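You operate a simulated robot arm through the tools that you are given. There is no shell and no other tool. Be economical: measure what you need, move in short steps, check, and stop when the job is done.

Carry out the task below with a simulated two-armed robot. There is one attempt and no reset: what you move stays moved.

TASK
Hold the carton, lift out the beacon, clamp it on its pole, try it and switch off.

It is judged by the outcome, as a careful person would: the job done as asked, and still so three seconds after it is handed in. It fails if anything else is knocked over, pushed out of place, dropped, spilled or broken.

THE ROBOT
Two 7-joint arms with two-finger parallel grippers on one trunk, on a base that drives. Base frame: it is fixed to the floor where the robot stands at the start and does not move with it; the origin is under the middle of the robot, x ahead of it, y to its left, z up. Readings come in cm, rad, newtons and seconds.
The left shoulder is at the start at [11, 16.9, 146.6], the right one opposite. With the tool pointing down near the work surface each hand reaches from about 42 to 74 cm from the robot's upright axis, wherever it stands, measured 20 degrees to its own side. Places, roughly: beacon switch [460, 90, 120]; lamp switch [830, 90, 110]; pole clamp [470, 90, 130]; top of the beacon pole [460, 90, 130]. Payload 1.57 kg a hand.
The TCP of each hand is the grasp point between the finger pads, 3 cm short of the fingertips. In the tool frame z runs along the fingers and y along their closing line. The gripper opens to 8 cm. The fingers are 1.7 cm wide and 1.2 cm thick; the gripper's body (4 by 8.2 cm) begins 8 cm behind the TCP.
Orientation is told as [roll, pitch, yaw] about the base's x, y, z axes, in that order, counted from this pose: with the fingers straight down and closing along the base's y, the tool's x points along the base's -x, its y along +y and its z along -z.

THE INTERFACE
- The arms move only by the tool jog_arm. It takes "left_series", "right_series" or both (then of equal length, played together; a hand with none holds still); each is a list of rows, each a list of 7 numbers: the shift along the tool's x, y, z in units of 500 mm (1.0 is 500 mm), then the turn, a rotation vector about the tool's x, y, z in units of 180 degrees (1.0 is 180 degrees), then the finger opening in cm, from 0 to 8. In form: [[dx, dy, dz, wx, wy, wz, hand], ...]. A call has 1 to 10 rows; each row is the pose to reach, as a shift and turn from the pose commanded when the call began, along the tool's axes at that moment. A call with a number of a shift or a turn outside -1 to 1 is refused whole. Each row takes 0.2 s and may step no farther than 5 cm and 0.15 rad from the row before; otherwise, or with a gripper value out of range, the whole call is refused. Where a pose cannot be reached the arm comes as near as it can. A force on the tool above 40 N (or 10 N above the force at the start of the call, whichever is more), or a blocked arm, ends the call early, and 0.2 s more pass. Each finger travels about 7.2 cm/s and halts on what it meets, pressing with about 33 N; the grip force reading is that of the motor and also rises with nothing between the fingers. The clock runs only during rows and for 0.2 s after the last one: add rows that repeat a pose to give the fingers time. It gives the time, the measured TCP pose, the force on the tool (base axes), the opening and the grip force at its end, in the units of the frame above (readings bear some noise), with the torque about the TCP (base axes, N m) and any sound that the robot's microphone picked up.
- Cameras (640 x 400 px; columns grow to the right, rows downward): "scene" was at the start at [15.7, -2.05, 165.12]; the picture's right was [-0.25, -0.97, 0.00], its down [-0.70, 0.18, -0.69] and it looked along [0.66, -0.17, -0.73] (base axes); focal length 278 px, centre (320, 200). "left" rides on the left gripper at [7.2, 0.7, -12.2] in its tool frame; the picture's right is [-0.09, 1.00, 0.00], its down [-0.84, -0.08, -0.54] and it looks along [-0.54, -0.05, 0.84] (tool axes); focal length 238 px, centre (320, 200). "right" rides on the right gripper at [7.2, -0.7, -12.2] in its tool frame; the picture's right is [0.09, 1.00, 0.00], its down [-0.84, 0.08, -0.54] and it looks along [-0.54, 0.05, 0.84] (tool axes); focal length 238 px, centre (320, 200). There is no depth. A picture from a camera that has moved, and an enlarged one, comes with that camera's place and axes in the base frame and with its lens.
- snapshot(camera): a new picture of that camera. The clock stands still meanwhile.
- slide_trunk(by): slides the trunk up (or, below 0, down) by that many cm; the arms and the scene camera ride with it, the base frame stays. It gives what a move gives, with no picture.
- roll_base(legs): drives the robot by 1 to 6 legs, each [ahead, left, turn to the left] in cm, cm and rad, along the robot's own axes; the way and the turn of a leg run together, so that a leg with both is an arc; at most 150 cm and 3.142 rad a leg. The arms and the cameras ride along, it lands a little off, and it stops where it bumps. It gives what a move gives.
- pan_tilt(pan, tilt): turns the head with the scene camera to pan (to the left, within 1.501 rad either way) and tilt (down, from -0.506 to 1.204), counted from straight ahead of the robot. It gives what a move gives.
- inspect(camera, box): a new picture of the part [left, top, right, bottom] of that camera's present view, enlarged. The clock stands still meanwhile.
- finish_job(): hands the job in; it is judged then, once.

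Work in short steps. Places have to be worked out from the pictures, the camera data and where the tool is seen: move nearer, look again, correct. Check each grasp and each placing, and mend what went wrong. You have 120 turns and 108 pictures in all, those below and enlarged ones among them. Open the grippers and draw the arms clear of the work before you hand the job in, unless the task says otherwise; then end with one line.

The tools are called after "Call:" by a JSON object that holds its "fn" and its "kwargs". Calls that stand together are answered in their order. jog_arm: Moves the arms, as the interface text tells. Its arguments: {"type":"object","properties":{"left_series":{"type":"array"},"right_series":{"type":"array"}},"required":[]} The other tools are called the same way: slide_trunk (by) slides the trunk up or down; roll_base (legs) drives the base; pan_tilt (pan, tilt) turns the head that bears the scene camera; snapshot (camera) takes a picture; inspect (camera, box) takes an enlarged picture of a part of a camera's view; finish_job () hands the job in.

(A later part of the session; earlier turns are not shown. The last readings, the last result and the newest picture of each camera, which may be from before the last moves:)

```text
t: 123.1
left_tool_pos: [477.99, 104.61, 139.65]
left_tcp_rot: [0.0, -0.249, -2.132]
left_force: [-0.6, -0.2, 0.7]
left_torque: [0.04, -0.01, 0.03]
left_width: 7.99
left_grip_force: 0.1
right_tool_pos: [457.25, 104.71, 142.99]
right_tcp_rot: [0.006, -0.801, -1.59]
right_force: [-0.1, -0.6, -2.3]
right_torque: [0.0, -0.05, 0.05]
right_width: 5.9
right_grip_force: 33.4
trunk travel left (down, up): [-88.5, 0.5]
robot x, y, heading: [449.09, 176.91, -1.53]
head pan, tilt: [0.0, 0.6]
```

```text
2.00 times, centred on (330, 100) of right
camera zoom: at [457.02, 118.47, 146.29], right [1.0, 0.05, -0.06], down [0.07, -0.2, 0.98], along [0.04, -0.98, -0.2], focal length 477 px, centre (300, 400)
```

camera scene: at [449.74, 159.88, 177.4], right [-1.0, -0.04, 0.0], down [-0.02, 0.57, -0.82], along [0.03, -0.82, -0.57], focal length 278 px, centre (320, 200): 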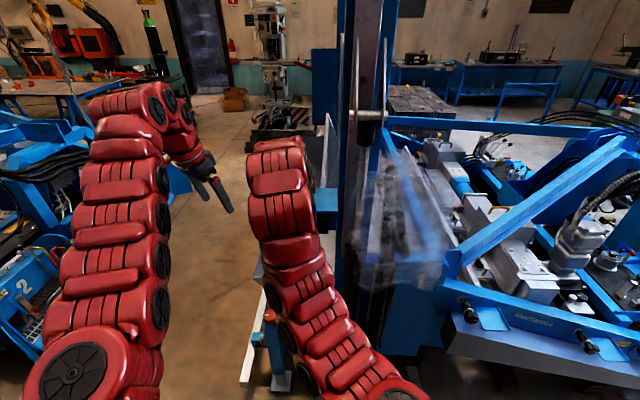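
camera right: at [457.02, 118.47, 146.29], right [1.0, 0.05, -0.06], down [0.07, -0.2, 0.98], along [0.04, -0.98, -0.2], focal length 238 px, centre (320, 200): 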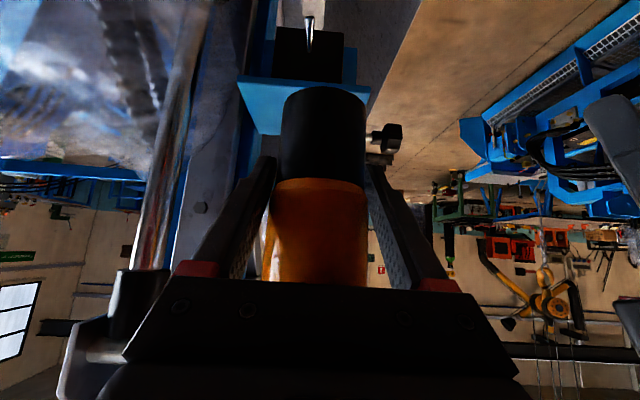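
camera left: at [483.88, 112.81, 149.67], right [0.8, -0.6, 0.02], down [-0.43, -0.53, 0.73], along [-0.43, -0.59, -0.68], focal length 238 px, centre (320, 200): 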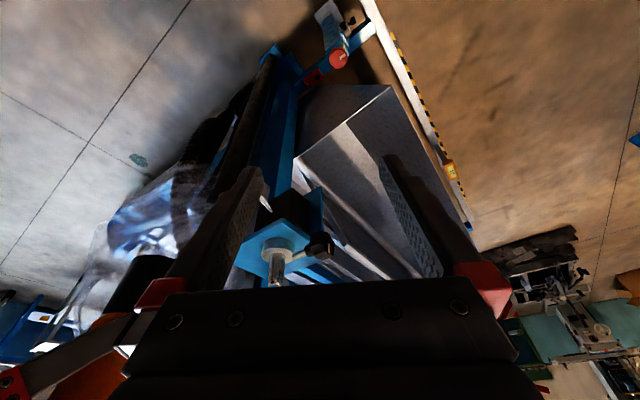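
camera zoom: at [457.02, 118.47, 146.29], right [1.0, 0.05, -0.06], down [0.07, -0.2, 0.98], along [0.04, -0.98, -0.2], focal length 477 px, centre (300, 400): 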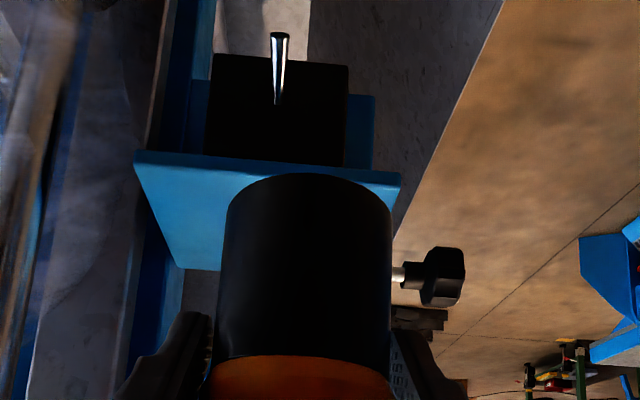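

Triangulated stub: (457.7, 89.3), collar top z≈128.8, stub top z≈134.3; the beacon's bottom is ~5.2 below the right TCP. I drive 14 cm on, keeping the beacon about 3.5 cm above the stub.

Call:
{"fn": "roll_base", "kwargs": {"legs": [[13.5, 0, 0]]}}

Call:
{"fn": "snapshot", "kwargs": {"camera": "left"}}

Call:
{"fn": "snapshot", "kwargs": {"camera": "right"}}

```text
t: 124.4
left_tool_pos: [478.55, 91.43, 139.85]
left_tcp_rot: [0.0, -0.252, -2.131]
left_force: [-0.1, -0.2, 0.2]
left_torque: [0.0, 0.01, -0.01]
left_width: 8.0
left_grip_force: 0.1
right_tool_pos: [457.95, 91.57, 143.19]
right_tcp_rot: [0.006, -0.801, -1.59]
right_force: [-0.4, 0.3, -2.4]
right_torque: [-0.01, 0.01, -0.01]
right_width: 5.9
right_grip_force: 32.6
trunk travel left (down, up): [-88.5, 0.5]
robot x, y, heading: [450.16, 163.1, -1.531]
head pan, tilt: [0.0, 0.6]
```

```text
45 pictures are left
camera left: at [484.39, 99.57, 149.82], right [0.8, -0.6, 0.02], down [-0.43, -0.53, 0.73], along [-0.43, -0.59, -0.68], focal length 238 px, centre (320, 200)
```

left: 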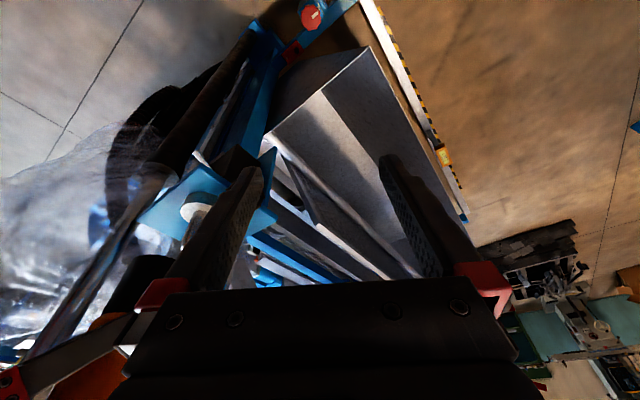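

```text
44 pictures are left
camera right: at [457.57, 105.26, 146.45], right [1.0, 0.05, -0.06], down [0.07, -0.19, 0.98], along [0.04, -0.98, -0.2], focal length 238 px, centre (320, 200)
```

right: 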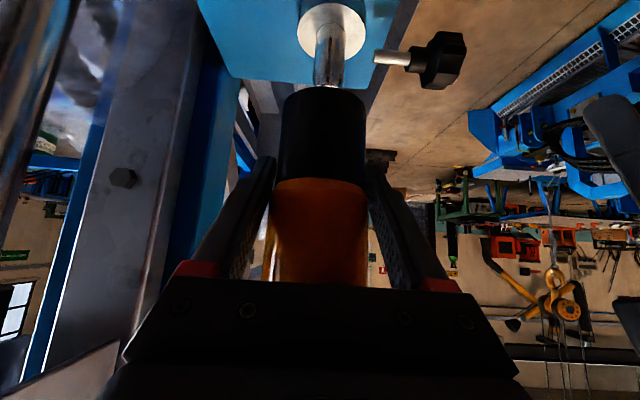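

Now the right camera sees the stub directly below the beacon. Zoom to measure the offset.

Call:
{"fn": "inspect", "kwargs": {"camera": "right", "box": [230, 0, 490, 130]}}

```text
2.46 times, centred on (360, 65) of right
camera zoom: at [457.57, 105.26, 146.45], right [1.0, 0.05, -0.06], down [0.07, -0.19, 0.98], along [0.04, -0.98, -0.2], focal length 587 px, centre (222, 532)
```

zoom: 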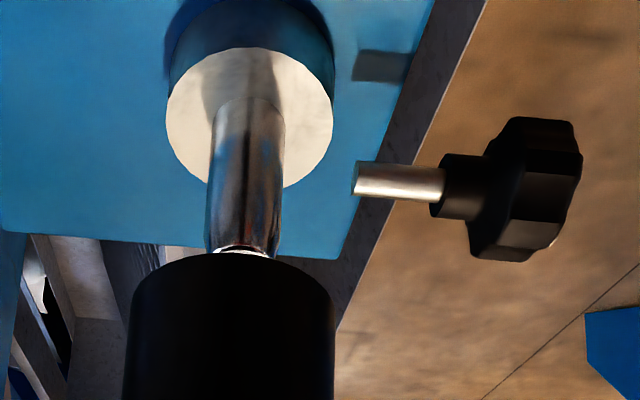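

Offset: stub ≈ +0.2 in x and ≈ −2.4 in y from the beacon. I make that correction at height, and yaw the left hand further so its camera sees the gap from the side.

Call:
{"fn": "jog_arm", "kwargs": {"right_series": [[-0.01, 0.002, 0.01, 0, 0, 0, 4], [-0.02, 0.004, 0.02, 0, 0, 0, 4], [-0.0334, 0.005, 0.0346, 0, 0, 0, 4], [-0.0334, 0.005, 0.0346, 0, 0, 0, 4]], "left_series": [[0, 0, 0, 0.009, 0, 0.035, 8], [0, 0, 0, 0.018, 0, 0.07, 8], [0, 0, 0, 0.0265, 0, 0.105, 8], [0, 0, 0, 0.0353, 0, 0.139, 8]]}}

Call:
{"fn": "snapshot", "kwargs": {"camera": "left"}}

Call:
{"fn": "inspect", "kwargs": {"camera": "right", "box": [230, 0, 490, 130]}}

```text
t: 125.4
left_tool_pos: [478.12, 92.9, 137.02]
left_tcp_rot: [0.001, -0.249, -2.546]
left_force: [0.0, -0.1, -0.1]
left_torque: [-0.01, 0.03, -0.02]
left_width: 8.0
left_grip_force: 0.2
left hand out of reach, approached as far as the arm can: row 1, 2, 3, 4
right_tool_pos: [458.03, 89.04, 143.16]
right_tcp_rot: [0.002, -0.801, -1.591]
right_force: [-0.9, -0.9, -1.8]
right_torque: [0.0, -0.01, -0.01]
right_width: 5.9
right_grip_force: 32.5
trunk travel left (down, up): [-88.5, 0.5]
robot x, y, heading: [450.01, 163.56, -1.535]
head pan, tilt: [0.0, 0.6]
```

```text
42 pictures are left
camera left: at [486.77, 97.89, 147.1], right [0.48, -0.87, 0.02], down [-0.6, -0.32, 0.73], along [-0.63, -0.37, -0.68], focal length 238 px, centre (320, 200)
```

left: 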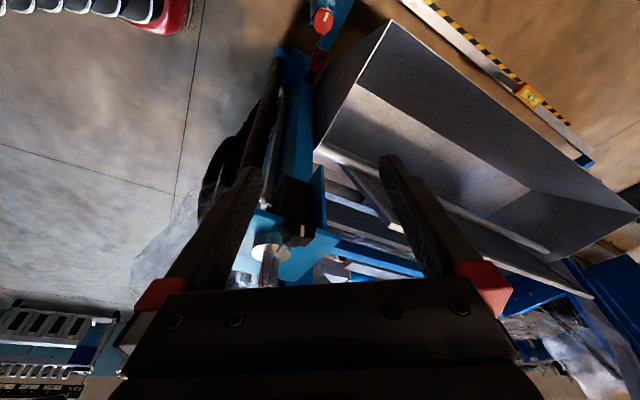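

```text
2.46 times, centred on (360, 65) of right
camera zoom: at [457.81, 102.71, 146.38], right [1.0, 0.05, -0.06], down [0.07, -0.2, 0.98], along [0.03, -0.98, -0.2], focal length 587 px, centre (222, 532)
```

zoom: 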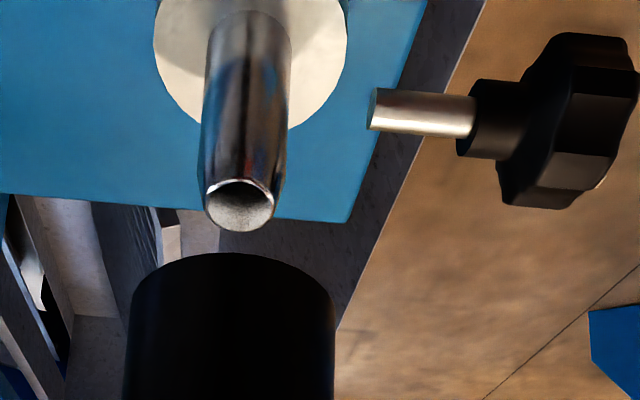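

Now the stub's top face is seen: stub ≈ (458.2, 88.9), beacon ≈ (458.2, 88.9): aligned within measuring error. I lower 3 cm and look again.

Call:
{"fn": "jog_arm", "kwargs": {"right_series": [[0.0144, 0, 0.0139, 0, 0, 0, 4], [0.0288, 0, 0.0278, 0, 0, 0, 4], [0.0432, 0, 0.0417, 0, 0, 0, 4]]}}

Call:
{"fn": "inspect", "kwargs": {"camera": "right", "box": [230, 0, 490, 130]}}

Call:
{"fn": "inspect", "kwargs": {"camera": "left", "box": [180, 190, 380, 300]}}

```text
t: 126.2
left_tool_pos: [478.15, 93.0, 137.17]
left_tcp_rot: [0.003, -0.25, -2.545]
left_force: [0.9, 0.0, 0.1]
left_torque: [0.01, 0.0, 0.02]
left_width: 8.01
left_grip_force: 0.1
right_tool_pos: [458.12, 89.07, 140.33]
right_tcp_rot: [0.006, -0.806, -1.592]
right_force: [1.2, -2.1, 5.8]
right_torque: [0.01, -0.03, -0.02]
right_width: 5.92
right_grip_force: 32.9
trunk travel left (down, up): [-88.5, 0.5]
robot x, y, heading: [449.86, 163.72, -1.529]
head pan, tilt: [0.0, 0.6]
```

```text
2.46 times, centred on (360, 65) of right
camera zoom: at [457.85, 102.83, 143.47], right [1.0, 0.05, -0.06], down [0.07, -0.19, 0.98], along [0.04, -0.98, -0.19], focal length 587 px, centre (222, 532)
```

zoom: 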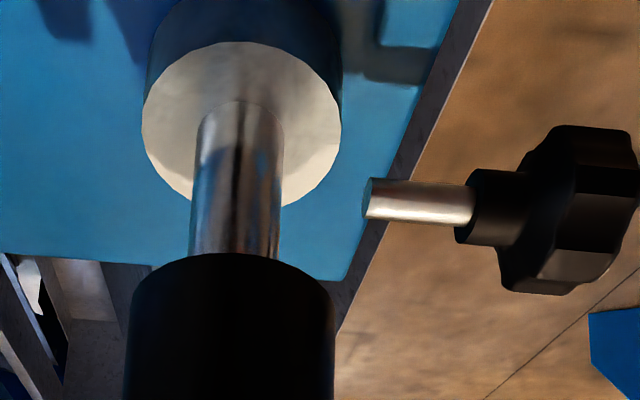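

```text
3.20 times, centred on (280, 245) of left
camera zoom: at [486.73, 98.03, 147.22], right [0.49, -0.87, 0.02], down [-0.6, -0.32, 0.73], along [-0.63, -0.37, -0.68], focal length 763 px, centre (448, 56)
```

zoom: 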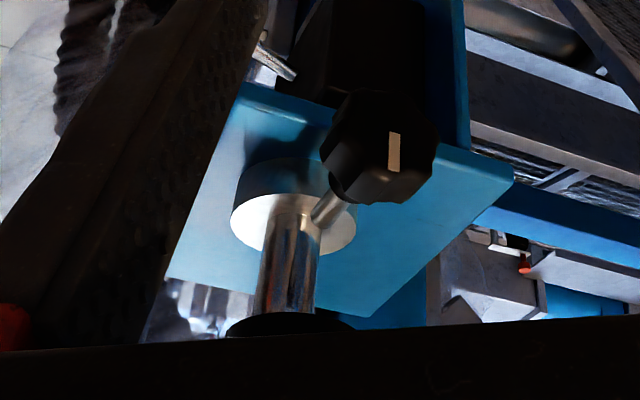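

It touches the stub's top (8 N). The left view shows the beacon about 0.4 cm too far in −y. I lift 0.6, shift +0.4 in y and lower again gently.

Call:
{"fn": "jog_arm", "kwargs": {"right_series": [[-0.003, 0, -0.0141, 0, 0, 0, 4], [-0.003, 0, -0.0141, 0, 0, 0, 4], [0.0056, 0, -0.0058, 0, 0, 0, 4], [0.0142, 0, 0.0026, 0, 0, 0, 4], [0.0228, 0, 0.0109, 0, 0, 0, 4]]}}

Call:
{"fn": "inspect", "kwargs": {"camera": "left", "box": [180, 190, 380, 300]}}

```text
t: 127.4
left_tool_pos: [478.05, 92.99, 137.13]
left_tcp_rot: [0.001, -0.249, -2.544]
left_force: [-0.3, -0.4, -0.2]
left_torque: [0.03, -0.01, -0.01]
left_width: 7.99
left_grip_force: 0.0
right_tool_pos: [458.01, 89.48, 138.83]
right_tcp_rot: [0.004, -0.8, -1.588]
right_force: [-0.8, 6.6, -1.8]
right_torque: [0.35, 0.03, 0.0]
right_width: 5.9
right_grip_force: 32.9
trunk travel left (down, up): [-88.5, 0.5]
robot x, y, heading: [449.5, 163.28, -1.53]
head pan, tilt: [0.0, 0.6]
```

```text
3.20 times, centred on (280, 245) of left
camera zoom: at [486.73, 98.07, 147.21], right [0.49, -0.87, 0.02], down [-0.6, -0.32, 0.73], along [-0.63, -0.37, -0.68], focal length 763 px, centre (448, 56)
```

zoom: 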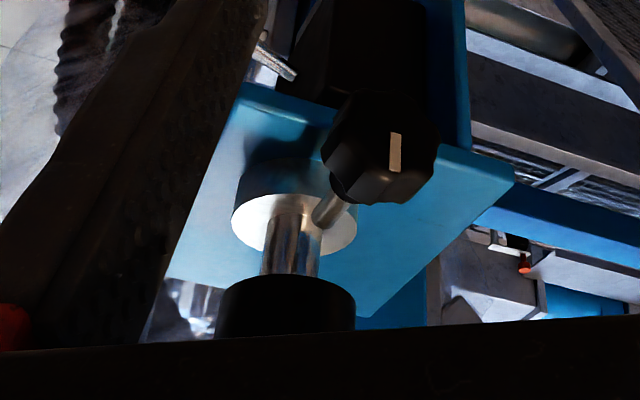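

It slid onto the stub (1.5 cm in). A side force of 6.6 N suggests a further +0.15 cm in y; I continue lowering with that.

Call:
{"fn": "jog_arm", "kwargs": {"right_series": [[0.002, 0, -0.002, 0, 0, 0, 4], [0.0107, 0, 0.0062, 0, 0, 0, 4], [0.0193, 0, 0.0146, 0, 0, 0, 4], [0.0279, 0, 0.0229, 0, 0, 0, 4], [0.0366, 0, 0.0312, 0, 0, 0, 4], [0.0453, 0, 0.0396, 0, 0, 0, 4], [0.0525, 0, 0.0465, 0, 0, 0, 4]]}}

Call:
{"fn": "inspect", "kwargs": {"camera": "left", "box": [180, 190, 380, 300]}}

Call:
{"fn": "inspect", "kwargs": {"camera": "right", "box": [230, 0, 490, 130]}}

```text
t: 129.0
left_tool_pos: [477.97, 92.97, 137.11]
left_tcp_rot: [0.002, -0.25, -2.544]
left_force: [-0.4, 0.8, 0.1]
left_torque: [0.0, -0.01, 0.0]
left_width: 8.0
left_grip_force: 0.1
right_tool_pos: [458.11, 89.43, 135.53]
right_tcp_rot: [0.006, -0.804, -1.593]
right_force: [-1.1, 1.5, 2.1]
right_torque: [-0.17, -0.1, 0.03]
right_width: 5.88
right_grip_force: 33.0
trunk travel left (down, up): [-88.5, 0.5]
robot x, y, heading: [449.97, 163.38, -1.526]
head pan, tilt: [0.0, 0.6]
```

```text
3.20 times, centred on (280, 245) of left
camera zoom: at [486.72, 97.96, 147.17], right [0.49, -0.87, 0.02], down [-0.6, -0.32, 0.73], along [-0.63, -0.37, -0.68], focal length 763 px, centre (448, 56)
```

zoom: 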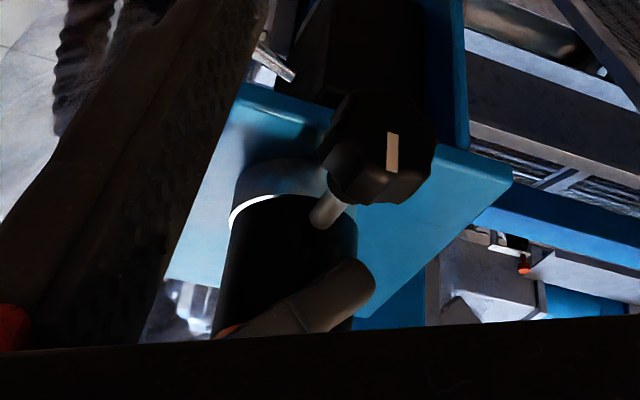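

```text
2.46 times, centred on (360, 65) of right
camera zoom: at [457.79, 103.22, 138.68], right [1.0, 0.05, -0.06], down [0.07, -0.19, 0.98], along [0.03, -0.98, -0.2], focal length 587 px, centre (222, 532)
```

zoom: 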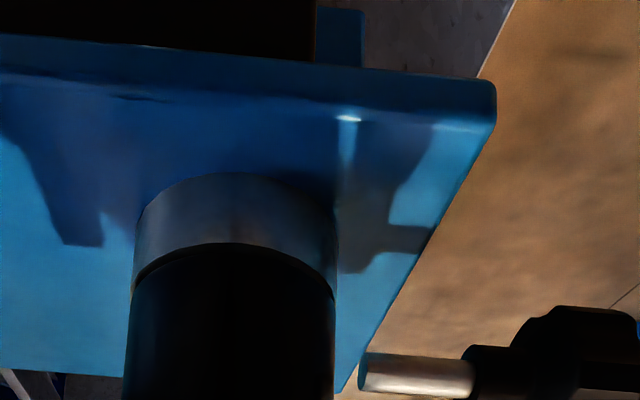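

Almost seated on the collar. I lower another 0.6 cm.

Call:
{"fn": "jog_arm", "kwargs": {"right_series": [[0.0043, 0, 0.0042, 0, 0, 0, 4], [0.0086, 0, 0.0084, 0, 0, 0, 4], [0.0086, 0, 0.0084, 0, 0, 0, 4]]}}

Call:
{"fn": "inspect", "kwargs": {"camera": "left", "box": [180, 190, 380, 300]}}

```text
t: 129.8
left_tool_pos: [478.05, 93.15, 137.23]
left_tcp_rot: [0.002, -0.249, -2.544]
left_force: [-0.4, -0.3, -0.1]
left_torque: [-0.02, -0.02, 0.04]
left_width: 8.0
left_grip_force: 0.0
right_tool_pos: [457.92, 89.61, 135.25]
right_tcp_rot: [0.009, -0.807, -1.594]
right_force: [1.5, -10.1, 30.4]
right_torque: [-0.07, -0.03, 0.19]
right_width: 5.95
right_grip_force: 33.1
trunk travel left (down, up): [-88.5, 0.5]
robot x, y, heading: [449.7, 163.19, -1.535]
head pan, tilt: [0.0, 0.6]
```

```text
3.20 times, centred on (280, 245) of left
camera zoom: at [486.72, 98.12, 147.29], right [0.49, -0.87, 0.03], down [-0.6, -0.31, 0.73], along [-0.63, -0.37, -0.68], focal length 763 px, centre (448, 56)
```

zoom: 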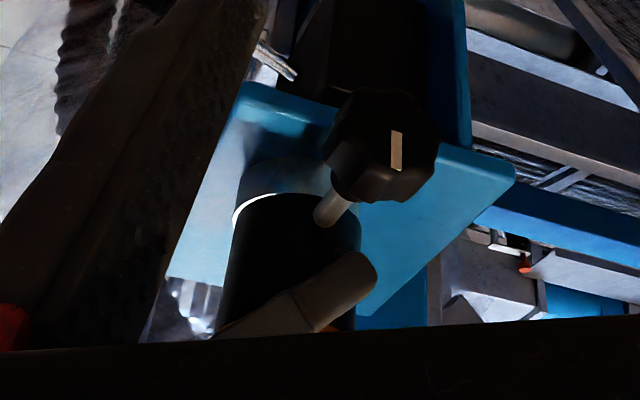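

Seated on the collar (30 N down). I relax the push, open the right hand and back it out; the beacon stays on its stub.

Call:
{"fn": "jog_arm", "kwargs": {"right_series": [[-0.006, 0, -0.0058, 0, 0, 0, 4], [-0.006, 0, -0.0058, 0, 0, 0, 6.4], [-0.006, 0, -0.0058, 0, 0, 0, 7.2], [-0.006, 0, -0.0058, 0, 0, 0, 7.6], [-0.006, 0, -0.0058, 0, 0, 0, 7.6]]}}

Call:
{"fn": "jog_arm", "kwargs": {"right_series": [[0, 0, -0.03, 0, 0, 0, 7.6], [0, 0, -0.08, 0, 0, 0, 7.6], [0, 0, -0.14, 0, 0, 0, 7.6], [0, 0, -0.2, 0, 0, 0, 7.6]]}}

Call:
{"fn": "snapshot", "kwargs": {"camera": "right"}}

```text
t: 131.0
left_tool_pos: [478.03, 92.9, 137.11]
left_tcp_rot: [0.0, -0.249, -2.542]
left_force: [0.1, 0.1, 0.3]
left_torque: [0.0, 0.02, 0.0]
left_width: 7.98
left_grip_force: 0.0
right_tool_pos: [458.01, 89.7, 135.17]
right_tcp_rot: [0.006, -0.8, -1.59]
right_force: [-0.3, -0.6, -0.4]
right_torque: [-0.01, 0.0, -0.01]
right_width: 7.61
right_grip_force: 0.0
trunk travel left (down, up): [-88.5, 0.5]
robot x, y, heading: [450.13, 163.25, -1.53]
head pan, tilt: [0.0, 0.6]
```

```text
t: 132.0
left_tool_pos: [478.12, 92.83, 137.14]
left_tcp_rot: [0.002, -0.248, -2.545]
left_force: [0.0, 0.2, -0.4]
left_torque: [-0.01, -0.03, -0.01]
left_width: 7.99
left_grip_force: 0.1
right_tool_pos: [458.16, 96.8, 142.34]
right_tcp_rot: [0.007, -0.803, -1.59]
right_force: [0.2, 0.9, 0.5]
right_torque: [-0.01, 0.01, -0.03]
right_width: 7.62
right_grip_force: 0.3
trunk travel left (down, up): [-88.5, 0.5]
robot x, y, heading: [450.01, 163.28, -1.53]
head pan, tilt: [0.0, 0.6]
```

```text
34 pictures are left
camera right: at [457.81, 110.54, 145.58], right [1.0, 0.05, -0.06], down [0.07, -0.19, 0.98], along [0.04, -0.98, -0.2], focal length 238 px, centre (320, 200)
```

right: 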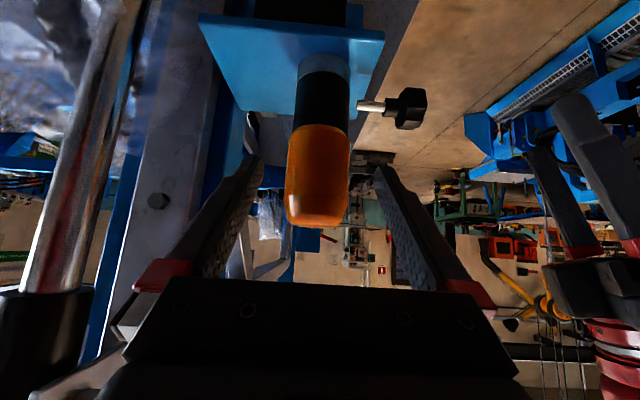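

The beacon stands upright by itself. The knob's axis is along x, so I'll work it from the +x side facing −x: back off, go round and turn.

Call:
{"fn": "roll_base", "kwargs": {"legs": [[-28, 0, 0], [0, 100, 0], [0, 0, -1.611], [0, 40, 0], [-12, 0, 0]]}}

Call:
{"fn": "pan_tilt", "kwargs": {"pan": 0.3, "tilt": 0.45}}

Call:
{"fn": "snapshot", "kwargs": {"camera": "scene"}}

```text
t: 145.6
left_tool_pos: [488.14, 128.64, 137.11]
left_tcp_rot: [-0.001, -0.249, 2.136]
left_force: [-0.5, 0.0, 0.0]
left_torque: [0.0, -0.01, -0.02]
left_width: 8.0
left_grip_force: 0.1
right_tool_pos: [492.45, 148.5, 142.19]
right_tcp_rot: [0.002, -0.8, 3.092]
right_force: [0.5, -0.2, -0.1]
right_torque: [0.01, 0.0, -0.01]
right_width: 7.61
right_grip_force: 0.1
trunk travel left (down, up): [-88.5, 0.5]
robot x, y, heading: [559.74, 154.61, -3.127]
head pan, tilt: [0.0, 0.6]
```

```text
t: 146.4
left_tool_pos: [488.41, 128.84, 137.18]
left_tcp_rot: [0.002, -0.25, 2.136]
left_force: [0.6, 0.0, 0.1]
left_torque: [-0.03, 0.03, 0.01]
left_width: 8.0
left_grip_force: 0.0
right_tool_pos: [492.87, 148.73, 142.38]
right_tcp_rot: [0.005, -0.801, 3.09]
right_force: [0.3, 0.2, 0.0]
right_torque: [0.0, 0.01, 0.01]
right_width: 7.6
right_grip_force: 0.1
trunk travel left (down, up): [-88.5, 0.5]
robot x, y, heading: [559.84, 154.57, -3.138]
head pan, tilt: [0.3, 0.45]
```

```text
33 pictures are left
camera scene: at [543.0, 151.87, 178.8], right [-0.3, 0.95, 0.0], down [0.41, 0.13, -0.9], along [-0.86, -0.27, -0.43], focal length 278 px, centre (320, 200)
```

scene: 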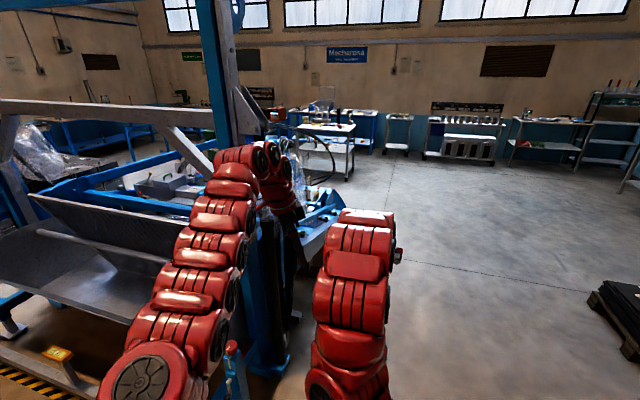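

The way is clear. I shift along −y so the right hand faces the knob, then pitch it to horizontal (pointing −x).

Call:
{"fn": "roll_base", "kwargs": {"legs": [[0, 71, 0]]}}

Call:
{"fn": "jog_arm", "kwargs": {"right_series": [[0, 0, 0, 0, -0.041, 0, 7.6], [0, 0, 0, 0, -0.082, 0, 7.6], [0, 0, 0, 0, -0.123, 0, 7.6], [0, 0, 0, 0, -0.164, 0, 7.6], [0, 0, 0, 0, -0.205, 0, 7.6], [0, 0, 0, 0, -0.245, 0, 7.6]]}}

Call:
{"fn": "snapshot", "kwargs": {"camera": "right"}}

```text
t: 150.2
left_tool_pos: [489.86, 57.14, 137.11]
left_tcp_rot: [0.002, -0.249, 2.153]
left_force: [0.5, 0.1, 0.1]
left_torque: [0.02, 0.01, -0.03]
left_width: 7.98
left_grip_force: 0.1
right_tool_pos: [493.94, 77.06, 142.27]
right_tcp_rot: [0.007, -0.8, 3.106]
right_force: [0.7, 0.6, -0.5]
right_torque: [0.01, 0.0, -0.01]
right_width: 7.6
right_grip_force: 0.0
trunk travel left (down, up): [-88.5, 0.5]
robot x, y, heading: [560.61, 84.34, -3.118]
head pan, tilt: [0.3, 0.45]
```

```text
t: 151.6
left_tool_pos: [489.82, 57.08, 137.25]
left_tcp_rot: [0.001, -0.25, 2.152]
left_force: [-0.1, 1.0, 0.2]
left_torque: [-0.02, -0.02, -0.01]
left_width: 8.01
left_grip_force: 0.1
right_tool_pos: [494.02, 77.07, 142.21]
right_tcp_rot: [1.802, -1.568, 1.311]
right_force: [-0.6, -0.1, -1.5]
right_torque: [0.0, -0.01, -0.03]
right_width: 7.58
right_grip_force: 0.0
trunk travel left (down, up): [-88.5, 0.5]
robot x, y, heading: [560.89, 84.49, -3.116]
head pan, tilt: [0.3, 0.45]
```

```text
32 pictures are left
camera right: at [506.29, 77.2, 134.96], right [-0.03, -1.0, -0.09], down [0.54, -0.09, 0.84], along [-0.84, -0.02, 0.54], focal length 238 px, centre (320, 200)
```

right: 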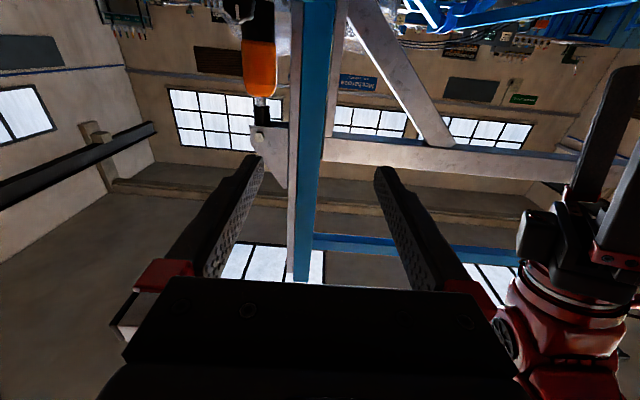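

Horizontal pointing works. I move the right hand to a pre-grasp in front of the knob, TCP about [480, 89, 131].

Call:
{"fn": "jog_arm", "kwargs": {"right_series": [[0.045, -0.046, 0.058, 0, 0, 0, 8], [0.09, -0.093, 0.115, 0, 0, 0, 8], [0.134, -0.139, 0.173, 0, 0, 0, 8], [0.179, -0.186, 0.23, 0, 0, 0, 8], [0.224, -0.232, 0.288, 0, 0, 0, 8]]}}

Call:
{"fn": "snapshot", "kwargs": {"camera": "right"}}

```text
t: 152.8
left_tool_pos: [489.74, 57.08, 137.05]
left_tcp_rot: [0.001, -0.247, 2.152]
left_force: [-0.3, 0.6, 0.5]
left_torque: [-0.01, 0.0, 0.01]
left_width: 7.99
left_grip_force: 0.1
right_tool_pos: [479.85, 88.86, 130.88]
right_tcp_rot: [1.331, -1.565, 1.781]
right_force: [0.0, 0.6, 0.7]
right_torque: [0.03, 0.02, -0.01]
right_width: 8.0
right_grip_force: 0.1
trunk travel left (down, up): [-88.5, 0.5]
robot x, y, heading: [560.92, 84.13, -3.118]
head pan, tilt: [0.3, 0.45]
```

```text
31 pictures are left
camera right: at [492.19, 89.05, 123.56], right [-0.03, -1.0, -0.09], down [0.54, -0.09, 0.84], along [-0.84, -0.02, 0.54], focal length 238 px, centre (320, 200)
```

right: 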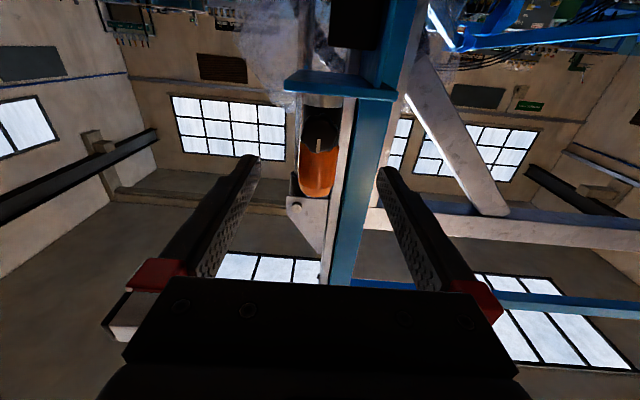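

The knob with its mark is at (319,135). Zoom to measure.

Call:
{"fn": "inspect", "kwargs": {"camera": "right", "box": [270, 90, 370, 200]}}

```text
3.64 times, centred on (320, 145) of right
camera zoom: at [492.19, 89.05, 123.56], right [-0.03, -1.0, -0.09], down [0.54, -0.09, 0.84], along [-0.84, -0.02, 0.54], focal length 867 px, centre (320, 400)
```

zoom: 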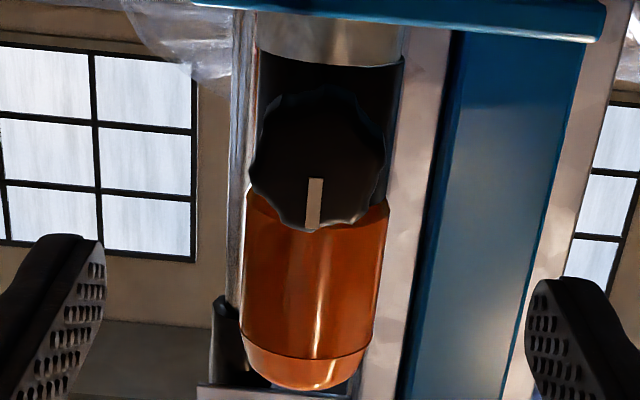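

Knob centre at y 89.25, z 130.6, about 3.8 cm wide, mark at 12 o'clock. I advance 11.6 cm to straddle it.

Call:
{"fn": "jog_arm", "kwargs": {"right_series": [[0.003, 0, 0.08, 0, 0, 0, 8], [0.006, 0, 0.16, 0, 0, 0, 8], [0.006, 0, 0.2, 0, 0, 0, 8], [0.006, 0, 0.232, 0, 0, 0, 8]]}}

Call:
{"fn": "snapshot", "kwargs": {"camera": "right"}}

```text
t: 153.8
left_tool_pos: [489.72, 57.05, 137.08]
left_tcp_rot: [0.0, -0.249, 2.153]
left_force: [-0.1, 0.0, -0.1]
left_torque: [-0.01, -0.02, 0.01]
left_width: 7.99
left_grip_force: 0.1
right_tool_pos: [468.18, 89.23, 130.67]
right_tcp_rot: [1.623, -1.567, 1.487]
right_force: [0.7, 0.8, -0.2]
right_torque: [-0.01, -0.01, 0.01]
right_width: 8.01
right_grip_force: 0.0
trunk travel left (down, up): [-88.5, 0.5]
robot x, y, heading: [560.84, 83.92, -3.117]
head pan, tilt: [0.3, 0.45]
```

```text
29 pictures are left
camera right: at [480.6, 89.51, 123.38], right [-0.03, -1.0, -0.09], down [0.54, -0.09, 0.84], along [-0.84, -0.02, 0.54], focal length 238 px, centre (320, 200)
```

right: 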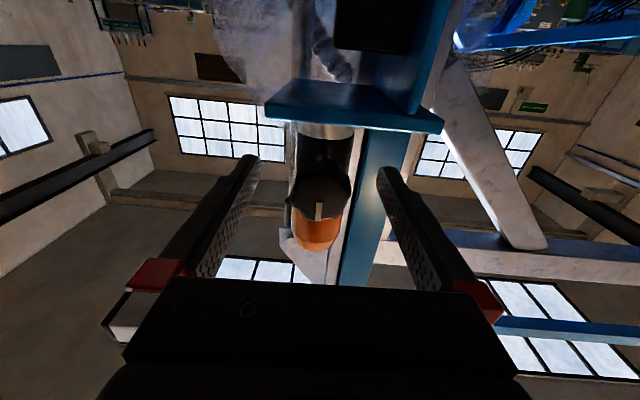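

The knob is centred between the fingers. I close on it and check the grip.

Call:
{"fn": "jog_arm", "kwargs": {"right_series": [[0, 0, 0, 0, 0, 0, 6], [0, 0, 0, 0, 0, 0, 4.5], [0, 0, 0, 0, 0, 0, 3], [0, 0, 0, 0, 0, 0, 2], [0, 0, 0, 0, 0, 0, 2], [0, 0, 0, 0, 0, 0, 2]]}}

```text
t: 155.2
left_tool_pos: [489.86, 57.03, 137.1]
left_tcp_rot: [0.0, -0.251, 2.15]
left_force: [0.1, -0.3, 0.3]
left_torque: [-0.04, -0.04, -0.01]
left_width: 7.97
left_grip_force: 0.0
right_tool_pos: [468.36, 89.16, 130.47]
right_tcp_rot: [1.644, -1.567, 1.468]
right_force: [0.0, -0.5, 1.8]
right_torque: [0.01, 0.14, 1.02]
right_width: 3.99
right_grip_force: 44.9
trunk travel left (down, up): [-88.5, 0.5]
robot x, y, heading: [560.9, 84.18, -3.115]
head pan, tilt: [0.3, 0.45]
```

Gripped at 3.99 cm. I turn it clockwise (seen from its face) by about 0.86 rad and check.

Call:
{"fn": "jog_arm", "kwargs": {"right_series": [[0, 0, 0, 0, 0, 0.045, 2], [0, 0, 0, 0, 0, 0.09, 2], [0, 0, 0, 0, 0, 0.135, 2], [0, 0, 0, 0, 0, 0.18, 2], [0, 0, 0, 0, 0, 0.225, 2], [0, 0, 0, 0, 0, 0.27, 2]]}}

Call:
{"fn": "snapshot", "kwargs": {"camera": "right"}}

```text
t: 156.6
left_tool_pos: [489.88, 56.59, 137.1]
left_tcp_rot: [0.0, -0.255, 2.153]
left_force: [0.1, 0.9, -0.3]
left_torque: [0.01, 0.0, 0.04]
left_width: 7.98
left_grip_force: 0.1
right_tool_pos: [468.29, 88.67, 130.96]
right_tcp_rot: [1.576, -0.72, 1.542]
right_force: [-6.2, -17.3, 10.0]
right_torque: [0.11, 0.33, 1.19]
right_width: 3.96
right_grip_force: 44.8
trunk travel left (down, up): [-88.5, 0.5]
robot x, y, heading: [560.7, 84.43, -3.117]
head pan, tilt: [0.3, 0.45]
```

```text
28 pictures are left
camera right: at [480.51, 83.3, 125.55], right [-0.02, -0.72, 0.69], down [0.56, 0.56, 0.61], along [-0.83, 0.39, 0.4], focal length 238 px, centre (320, 200)
```

right: 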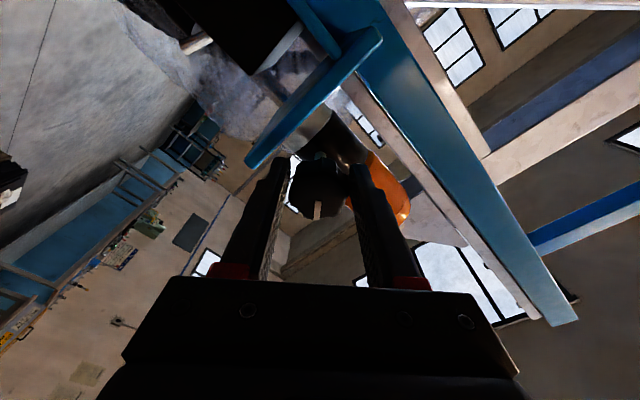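

The knob turned with the hand. I ease the side force with a small shift and continue clockwise.

Call:
{"fn": "jog_arm", "kwargs": {"right_series": [[0.001, 0.004, 0.002, 0, 0, 0, 2], [0.002, 0.007, 0.003, 0, 0, 0.045, 2], [0.002, 0.007, 0.004, 0, 0, 0.09, 2], [0.002, 0.007, 0.005, 0, 0, 0.135, 2], [0.002, 0.007, 0.006, 0, 0, 0.18, 2], [0.002, 0.007, 0.007, 0, 0, 0.225, 2], [0.002, 0.007, 0.008, 0, 0, 0.27, 2], [0.002, 0.007, 0.009, 0, 0, 0.315, 2], [0.002, 0.007, 0.01, 0, 0, 0.36, 2], [0.002, 0.007, 0.011, 0, 0, 0.4, 2]]}}

```text
t: 158.5
left_tool_pos: [490.06, 57.1, 137.23]
left_tcp_rot: [0.002, -0.249, 2.15]
left_force: [-1.0, -0.2, -0.2]
left_torque: [-0.04, 0.01, -0.03]
left_width: 7.98
left_grip_force: 0.0
right_tool_pos: [468.29, 88.58, 131.6]
right_tcp_rot: [1.575, 0.319, 1.549]
right_force: [10.4, -11.8, 2.3]
right_torque: [-0.01, -0.65, -1.0]
right_width: 3.97
right_grip_force: 44.9
right hand out of reach, approached as far as the arm can: row 9
trunk travel left (down, up): [-88.5, 0.5]
robot x, y, heading: [560.71, 83.79, -3.121]
head pan, tilt: [0.3, 0.45]
stopped in row 9 (right hand): the force on the tool passed its limit at 44 N (the readings are from after the stop); the commanded pose is now the measured one
```

Stopped at the wrist's limit after ~1.9 rad. I look at the knob and screw before regripping.

Call:
{"fn": "snapshot", "kwargs": {"camera": "right"}}

```text
27 pictures are left
camera right: at [480.44, 81.18, 133.12], right [0.01, 0.22, 0.97], down [0.56, 0.81, -0.19], along [-0.83, 0.55, -0.12], focal length 238 px, centre (320, 200)
```

right: 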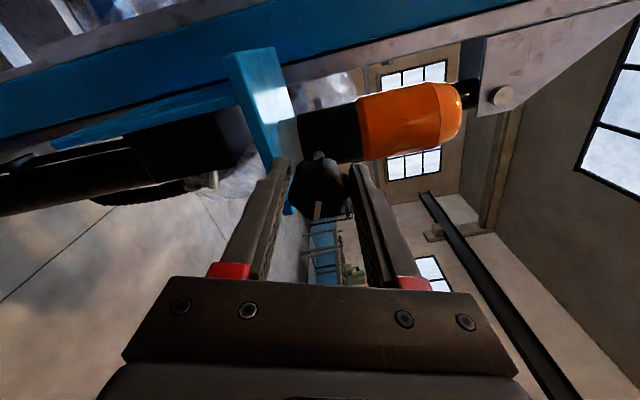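

Zoom on the screw/beacon contact.

Call:
{"fn": "inspect", "kwargs": {"camera": "right", "box": [260, 90, 380, 230]}}

```text
2.86 times, centred on (320, 160) of right
camera zoom: at [480.44, 81.18, 133.12], right [0.01, 0.22, 0.97], down [0.56, 0.81, -0.19], along [-0.83, 0.55, -0.12], focal length 681 px, centre (320, 314)
```

zoom: 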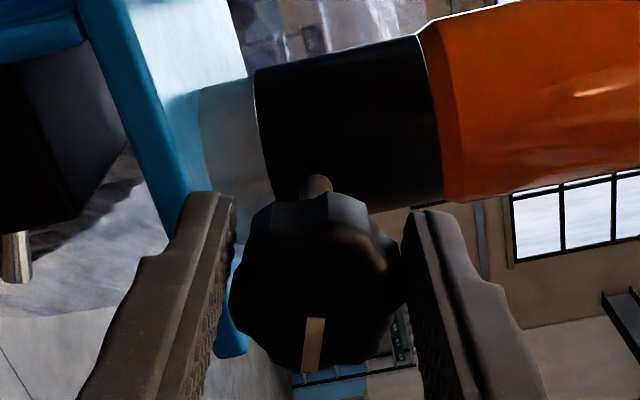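

The screw tip points at the black base; more turns are needed. I open, recentre, and rotate the hand back.

Call:
{"fn": "jog_arm", "kwargs": {"right_series": [[0, 0, 0, 0, 0, 0, 7], [0, 0, 0, 0, 0, 0, 7], [-0.009, -0.007, 0, 0, 0, -0.045, 7], [-0.017, -0.0133, 0, 0, 0, -0.09, 7], [-0.017, -0.0133, 0, 0, 0, -0.135, 7], [-0.017, -0.0133, 0, 0, 0, -0.18, 7], [-0.017, -0.0133, 0, 0, 0, -0.225, 7], [-0.017, -0.0133, 0, 0, 0, -0.27, 7], [-0.017, -0.0133, 0, 0, 0, -0.315, 7], [-0.017, -0.0133, 0, 0, 0, -0.36, 7]]}}

Call:
{"fn": "jog_arm", "kwargs": {"right_series": [[0, 0, 0, 0, 0, -0.045, 7], [0, 0, 0, 0, 0, -0.09, 7], [0, 0, 0, 0, 0, -0.135, 7], [0, 0, 0, 0, 0, -0.18, 7], [0, 0, 0, 0, 0, -0.225, 7], [0, 0, 0, 0, 0, -0.27, 7], [0, 0, 0, 0, 0, -0.315, 7], [0, 0, 0, 0, 0, -0.36, 7], [0, 0, 0, 0, 0, -0.405, 7], [0, 0, 0, 0, 0, -0.45, 7]]}}

Call:
{"fn": "snapshot", "kwargs": {"camera": "right"}}

```text
t: 160.7
left_tool_pos: [489.81, 57.09, 137.11]
left_tcp_rot: [0.001, -0.252, 2.151]
left_force: [0.1, 0.9, 0.0]
left_torque: [0.02, 0.05, 0.0]
left_width: 8.01
left_grip_force: 0.1
right_tool_pos: [467.97, 89.58, 130.58]
right_tcp_rot: [1.569, -0.815, 1.544]
right_force: [-0.5, 0.0, 1.0]
right_torque: [0.01, 0.01, -0.01]
right_width: 7.01
right_grip_force: 0.0
trunk travel left (down, up): [-88.5, 0.5]
robot x, y, heading: [560.82, 84.65, -3.118]
head pan, tilt: [0.3, 0.45]
```

```text
t: 162.9
left_tool_pos: [489.92, 56.96, 137.18]
left_tcp_rot: [0.0, -0.251, 2.152]
left_force: [0.1, 0.1, -0.1]
left_torque: [0.02, -0.03, -0.02]
left_width: 8.01
left_grip_force: 0.1
right_tool_pos: [467.87, 89.64, 130.49]
right_tcp_rot: [-1.568, -0.911, -1.6]
right_force: [0.6, -0.8, 0.1]
right_torque: [-0.04, 0.0, -0.04]
right_width: 6.99
right_grip_force: 0.1
trunk travel left (down, up): [-88.5, 0.5]
robot x, y, heading: [560.63, 84.29, -3.117]
head pan, tilt: [0.3, 0.45]
```

```text
25 pictures are left
camera right: at [480.44, 94.15, 125.15], right [-0.02, -0.73, -0.68], down [0.52, -0.59, 0.61], along [-0.85, -0.35, 0.39], focal length 238 px, centre (320, 200)
```

right: 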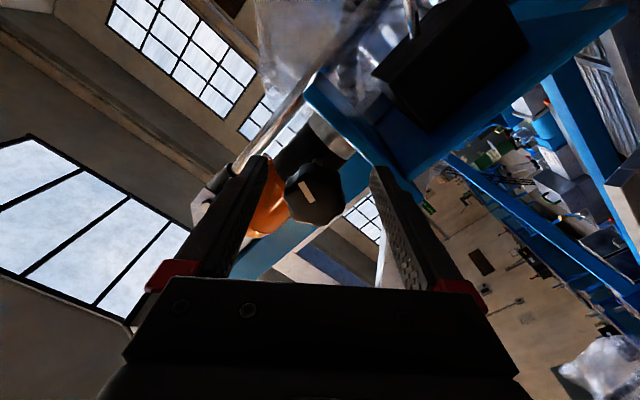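

The knob is nearly centred and its mark turned as expected. I rotate back a bit more, regrip, and turn clockwise ~3 rad in two calls.

Call:
{"fn": "jog_arm", "kwargs": {"right_series": [[0, -0.004, 0, 0, 0, -0.045, 7], [0, -0.006, 0, 0, 0, -0.09, 7], [0, -0.006, 0, 0, 0, -0.135, 7], [0, -0.006, 0, 0, 0, -0.18, 7], [0, -0.006, 0, 0, 0, -0.225, 7], [0, -0.006, 0, 0, 0, -0.225, 5], [0, -0.006, 0, 0, 0, -0.225, 3], [0, -0.006, 0, 0, 0, -0.225, 2], [0, -0.006, 0, 0, 0, -0.225, 2]]}}

Call:
{"fn": "jog_arm", "kwargs": {"right_series": [[0, 0, 0, 0, 0, 0.045, 2], [0, 0, 0, 0, 0, 0.09, 2], [0, 0, 0, 0, 0, 0.135, 2], [0, 0, 0.001, 0, 0, 0.18, 2], [0, 0, 0.001, 0, 0, 0.225, 2], [0, 0, 0.002, 0, 0, 0.27, 2], [0, 0, 0.002, 0, 0, 0.315, 2], [0, 0, 0.003, 0, 0, 0.36, 2], [0, 0, 0.003, 0, 0, 0.405, 2], [0, 0, 0.003, 0, 0, 0.45, 2]]}}

```text
t: 164.9
left_tool_pos: [489.93, 57.18, 137.25]
left_tcp_rot: [0.001, -0.249, 2.152]
left_force: [1.0, -0.3, 0.5]
left_torque: [-0.01, -0.02, 0.02]
left_width: 7.99
left_grip_force: 0.0
right_tool_pos: [467.95, 90.06, 131.25]
right_tcp_rot: [-1.578, -0.207, -1.597]
right_force: [-18.7, 3.8, 33.1]
right_torque: [-0.27, -0.59, -0.22]
right_width: 3.97
right_grip_force: 44.5
trunk travel left (down, up): [-88.5, 0.5]
robot x, y, heading: [560.84, 84.14, -3.117]
head pan, tilt: [0.3, 0.45]
```

```text
t: 167.1
left_tool_pos: [489.52, 56.99, 137.03]
left_tcp_rot: [-0.002, -0.249, 2.153]
left_force: [-0.5, 0.5, -1.2]
left_torque: [0.02, 0.03, 0.01]
left_width: 8.0
left_grip_force: 0.1
right_tool_pos: [467.92, 89.49, 128.54]
right_tcp_rot: [-0.593, -1.532, -2.573]
right_force: [9.2, 0.2, -30.9]
right_torque: [0.0, 0.13, 0.37]
right_width: 0.0
right_grip_force: 21.5
trunk travel left (down, up): [-88.5, 0.5]
robot x, y, heading: [560.97, 84.34, -3.114]
head pan, tilt: [0.3, 0.45]
stopped in row 10 (right hand): the force on the tool passed its limit at 55 N (the readings are from after the stop); the commanded pose is now the measured one
```

The fingers slipped off the knob (width 0, off-centre grip). I back straight out and look.

Call:
{"fn": "jog_arm", "kwargs": {"right_series": [[0, 0, -0.04, 0, 0, 0, 0], [0, 0, -0.1, 0, 0, 0, 0], [0, 0, -0.17, 0, 0, 0, 0], [0, 0, -0.2, 0, 0, 0, 4], [0, 0, -0.2, 0, 0, 0, 8], [0, 0, -0.2, 0, 0, 0, 8]]}}

Call:
{"fn": "snapshot", "kwargs": {"camera": "right"}}

```text
t: 168.5
left_tool_pos: [489.95, 56.95, 137.2]
left_tcp_rot: [0.002, -0.25, 2.152]
left_force: [0.7, -0.5, -1.2]
left_torque: [-0.02, 0.02, 0.0]
left_width: 7.99
left_grip_force: 0.0
right_tool_pos: [478.14, 89.22, 129.81]
right_tcp_rot: [-0.932, -1.545, -2.232]
right_force: [0.1, -0.3, -0.3]
right_torque: [0.01, 0.03, 0.0]
right_width: 8.01
right_grip_force: 0.0
trunk travel left (down, up): [-88.5, 0.5]
robot x, y, heading: [560.63, 84.18, -3.118]
head pan, tilt: [0.3, 0.45]
```

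```text
24 pictures are left
camera right: at [490.58, 89.63, 122.71], right [-0.02, -0.99, -0.11], down [0.53, -0.11, 0.84], along [-0.85, -0.04, 0.53], focal length 238 px, centre (320, 200)
```

right: 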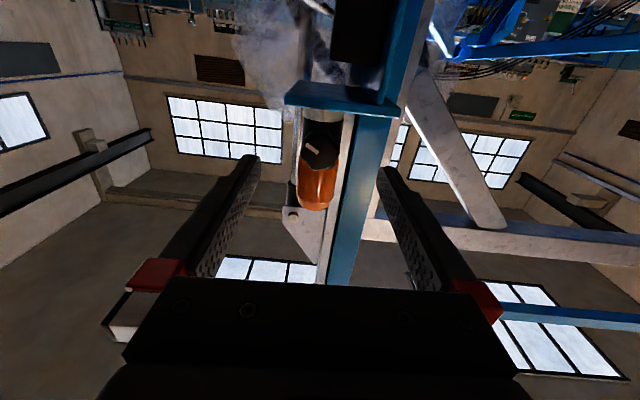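

Zoom to measure the knob's mark, centre and the screw gap.

Call:
{"fn": "inspect", "kwargs": {"camera": "right", "box": [270, 90, 370, 220]}}

```text
3.08 times, centred on (320, 155) of right
camera zoom: at [490.58, 89.63, 122.71], right [-0.02, -0.99, -0.11], down [0.53, -0.11, 0.84], along [-0.85, -0.04, 0.53], focal length 733 px, centre (320, 338)
```

zoom: 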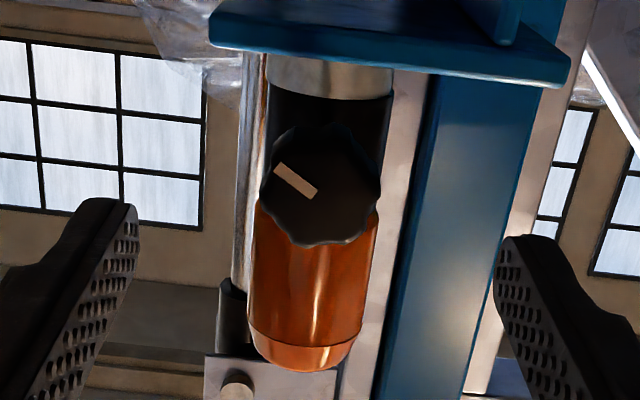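

Knob centre confirmed at (89.25, 130.65); mark has turned ~2.1 rad. I fix the small yaw error and height, spin the open hand back ~1.3 rad, then advance onto the knob again.

Call:
{"fn": "jog_arm", "kwargs": {"right_series": [[-0.0168, 0, 0, -0.008, 0, 0, 8], [-0.0168, 0, 0, -0.008, 0, 0, 8]]}}

Call:
{"fn": "jog_arm", "kwargs": {"right_series": [[0, 0, 0, 0, 0, -0.045, 8], [0, 0, 0, 0, 0, -0.09, 8], [0, 0, 0, 0, 0, -0.135, 8], [0, 0, 0, 0, 0, -0.18, 8], [0, 0, 0, 0, 0, -0.225, 8], [0, 0, 0, 0, 0, -0.27, 8], [0, 0, 0, 0, 0, -0.315, 8], [0, 0, 0, 0, 0, -0.36, 8], [0, 0, 0, 0, 0, -0.4, 8]]}}

Call:
{"fn": "snapshot", "kwargs": {"camera": "right"}}

```text
t: 169.1
left_tool_pos: [489.87, 57.0, 137.18]
left_tcp_rot: [0.0, -0.25, 2.152]
left_force: [-0.4, 0.6, -0.7]
left_torque: [-0.01, -0.03, 0.01]
left_width: 8.03
left_grip_force: 0.1
right_tool_pos: [478.01, 89.2, 130.48]
right_tcp_rot: [-0.906, -1.546, -2.238]
right_force: [-0.4, -0.2, -0.8]
right_torque: [0.04, 0.0, -0.01]
right_width: 8.02
right_grip_force: 0.1
trunk travel left (down, up): [-88.5, 0.5]
robot x, y, heading: [561.03, 83.95, -3.115]
head pan, tilt: [0.3, 0.45]
```

```text
t: 171.1
left_tool_pos: [489.8, 56.99, 137.08]
left_tcp_rot: [0.0, -0.25, 2.153]
left_force: [-0.5, -0.2, 0.0]
left_torque: [-0.02, 0.02, -0.01]
left_width: 7.99
left_grip_force: 0.1
right_tool_pos: [477.98, 89.19, 130.55]
right_tcp_rot: [-1.551, -0.292, -1.575]
right_force: [0.2, 1.0, 0.3]
right_torque: [-0.02, 0.0, -0.03]
right_width: 7.98
right_grip_force: 0.0
trunk travel left (down, up): [-88.5, 0.5]
robot x, y, heading: [560.41, 84.19, -3.117]
head pan, tilt: [0.3, 0.45]
```

```text
22 pictures are left
camera right: at [490.42, 96.26, 129.29], right [0.02, -0.2, -0.98], down [0.54, -0.82, 0.18], along [-0.84, -0.53, 0.09], focal length 238 px, centre (320, 200)
```

right: 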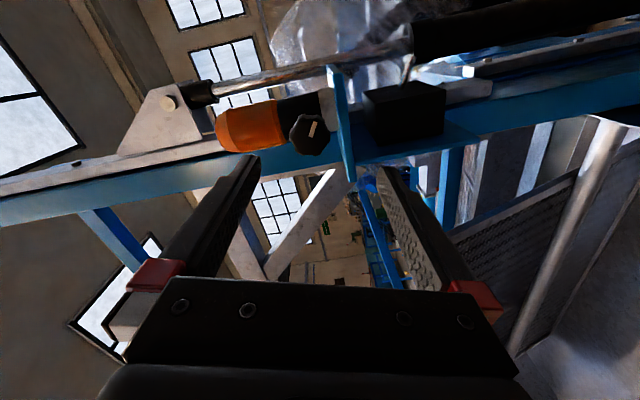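

Comparing views at different spins shows the knob's axis is really at about (89.1, 131.25) with its face near x 467 — my last grip was low and shallow. I advance to TCP [466.8, 89.1, 131.25] and close gently.

Call:
{"fn": "jog_arm", "kwargs": {"right_series": [[-0.006, -0.0128, 0.08, 0, 0, 0, 7], [-0.006, -0.0128, 0.15, 0, 0, 0, 7], [-0.006, -0.0128, 0.2, 0, 0, 0, 7], [-0.006, -0.0128, 0.224, 0, 0, 0, 7]]}}

Call:
{"fn": "snapshot", "kwargs": {"camera": "right"}}

Call:
{"fn": "jog_arm", "kwargs": {"right_series": [[0, 0, 0, 0, 0, 0, 5], [0, 0, 0, 0, 0, 0, 4], [0, 0, 0, 0, 0, 0, 3], [0, 0, 0, 0, 0, 0, 2.5]]}}

```text
t: 172.1
left_tool_pos: [489.86, 57.04, 137.05]
left_tcp_rot: [0.0, -0.249, 2.153]
left_force: [0.2, -0.4, -0.5]
left_torque: [0.0, -0.02, -0.03]
left_width: 8.03
left_grip_force: 0.0
right_tool_pos: [466.68, 88.99, 131.12]
right_tcp_rot: [-1.552, -0.295, -1.575]
right_force: [0.6, 1.3, -0.8]
right_torque: [0.01, 0.01, 0.04]
right_width: 7.01
right_grip_force: 0.1
trunk travel left (down, up): [-88.5, 0.5]
robot x, y, heading: [560.96, 84.34, -3.12]
head pan, tilt: [0.3, 0.45]
```

```text
21 pictures are left
camera right: at [479.0, 96.1, 129.74], right [0.02, -0.2, -0.98], down [0.54, -0.82, 0.18], along [-0.84, -0.53, 0.09], focal length 238 px, centre (320, 200)
```

right: 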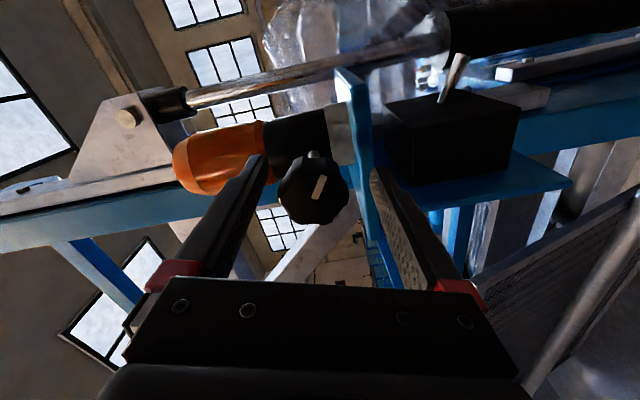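

```text
t: 173.1
left_tool_pos: [489.96, 56.98, 137.18]
left_tcp_rot: [0.003, -0.25, 2.152]
left_force: [-0.2, 0.3, 0.1]
left_torque: [0.0, -0.02, -0.02]
left_width: 8.02
left_grip_force: 0.1
right_tool_pos: [466.84, 89.17, 131.37]
right_tcp_rot: [-1.558, -0.293, -1.575]
right_force: [-9.2, 1.9, 16.0]
right_torque: [0.01, 0.44, -0.01]
right_width: 3.98
right_grip_force: 44.8
trunk travel left (down, up): [-88.5, 0.5]
robot x, y, heading: [560.73, 84.44, -3.116]
head pan, tilt: [0.3, 0.45]
```

Gripped at 3.98 cm; force +16 N in z shows the centre is ~0.25 cm higher still. I correct that, then turn clockwise.

Call:
{"fn": "jog_arm", "kwargs": {"right_series": [[-0.0008, -0.003, 0.001, 0, 0, 0, 2], [-0.0016, -0.0055, 0.002, 0, 0, 0.02, 2], [-0.0016, -0.0055, 0.002, 0, 0, 0.065, 2], [-0.0016, -0.0055, 0.002, 0, 0, 0.11, 2], [-0.0016, -0.0055, 0.002, 0, 0, 0.155, 2], [-0.0016, -0.0055, 0.002, 0, 0, 0.2, 2], [-0.0016, -0.0055, 0.002, 0, 0, 0.245, 2], [-0.0016, -0.0055, 0.002, 0, 0, 0.29, 2], [-0.0016, -0.0055, 0.002, 0, 0, 0.335, 2], [-0.0016, -0.0055, 0.002, 0, 0, 0.38, 2]]}}

```text
t: 175.3
left_tool_pos: [489.91, 57.13, 137.12]
left_tcp_rot: [0.002, -0.249, 2.151]
left_force: [0.0, 0.6, 0.0]
left_torque: [-0.01, 0.01, -0.01]
left_width: 8.0
left_grip_force: 0.0
right_tool_pos: [466.71, 89.26, 131.47]
right_tcp_rot: [-1.352, -1.489, -1.791]
right_force: [0.7, 5.0, 1.8]
right_torque: [0.56, 0.15, -0.14]
right_width: 3.93
right_grip_force: 44.5
trunk travel left (down, up): [-88.5, 0.5]
robot x, y, heading: [560.76, 84.11, -3.115]
head pan, tilt: [0.3, 0.45]
```

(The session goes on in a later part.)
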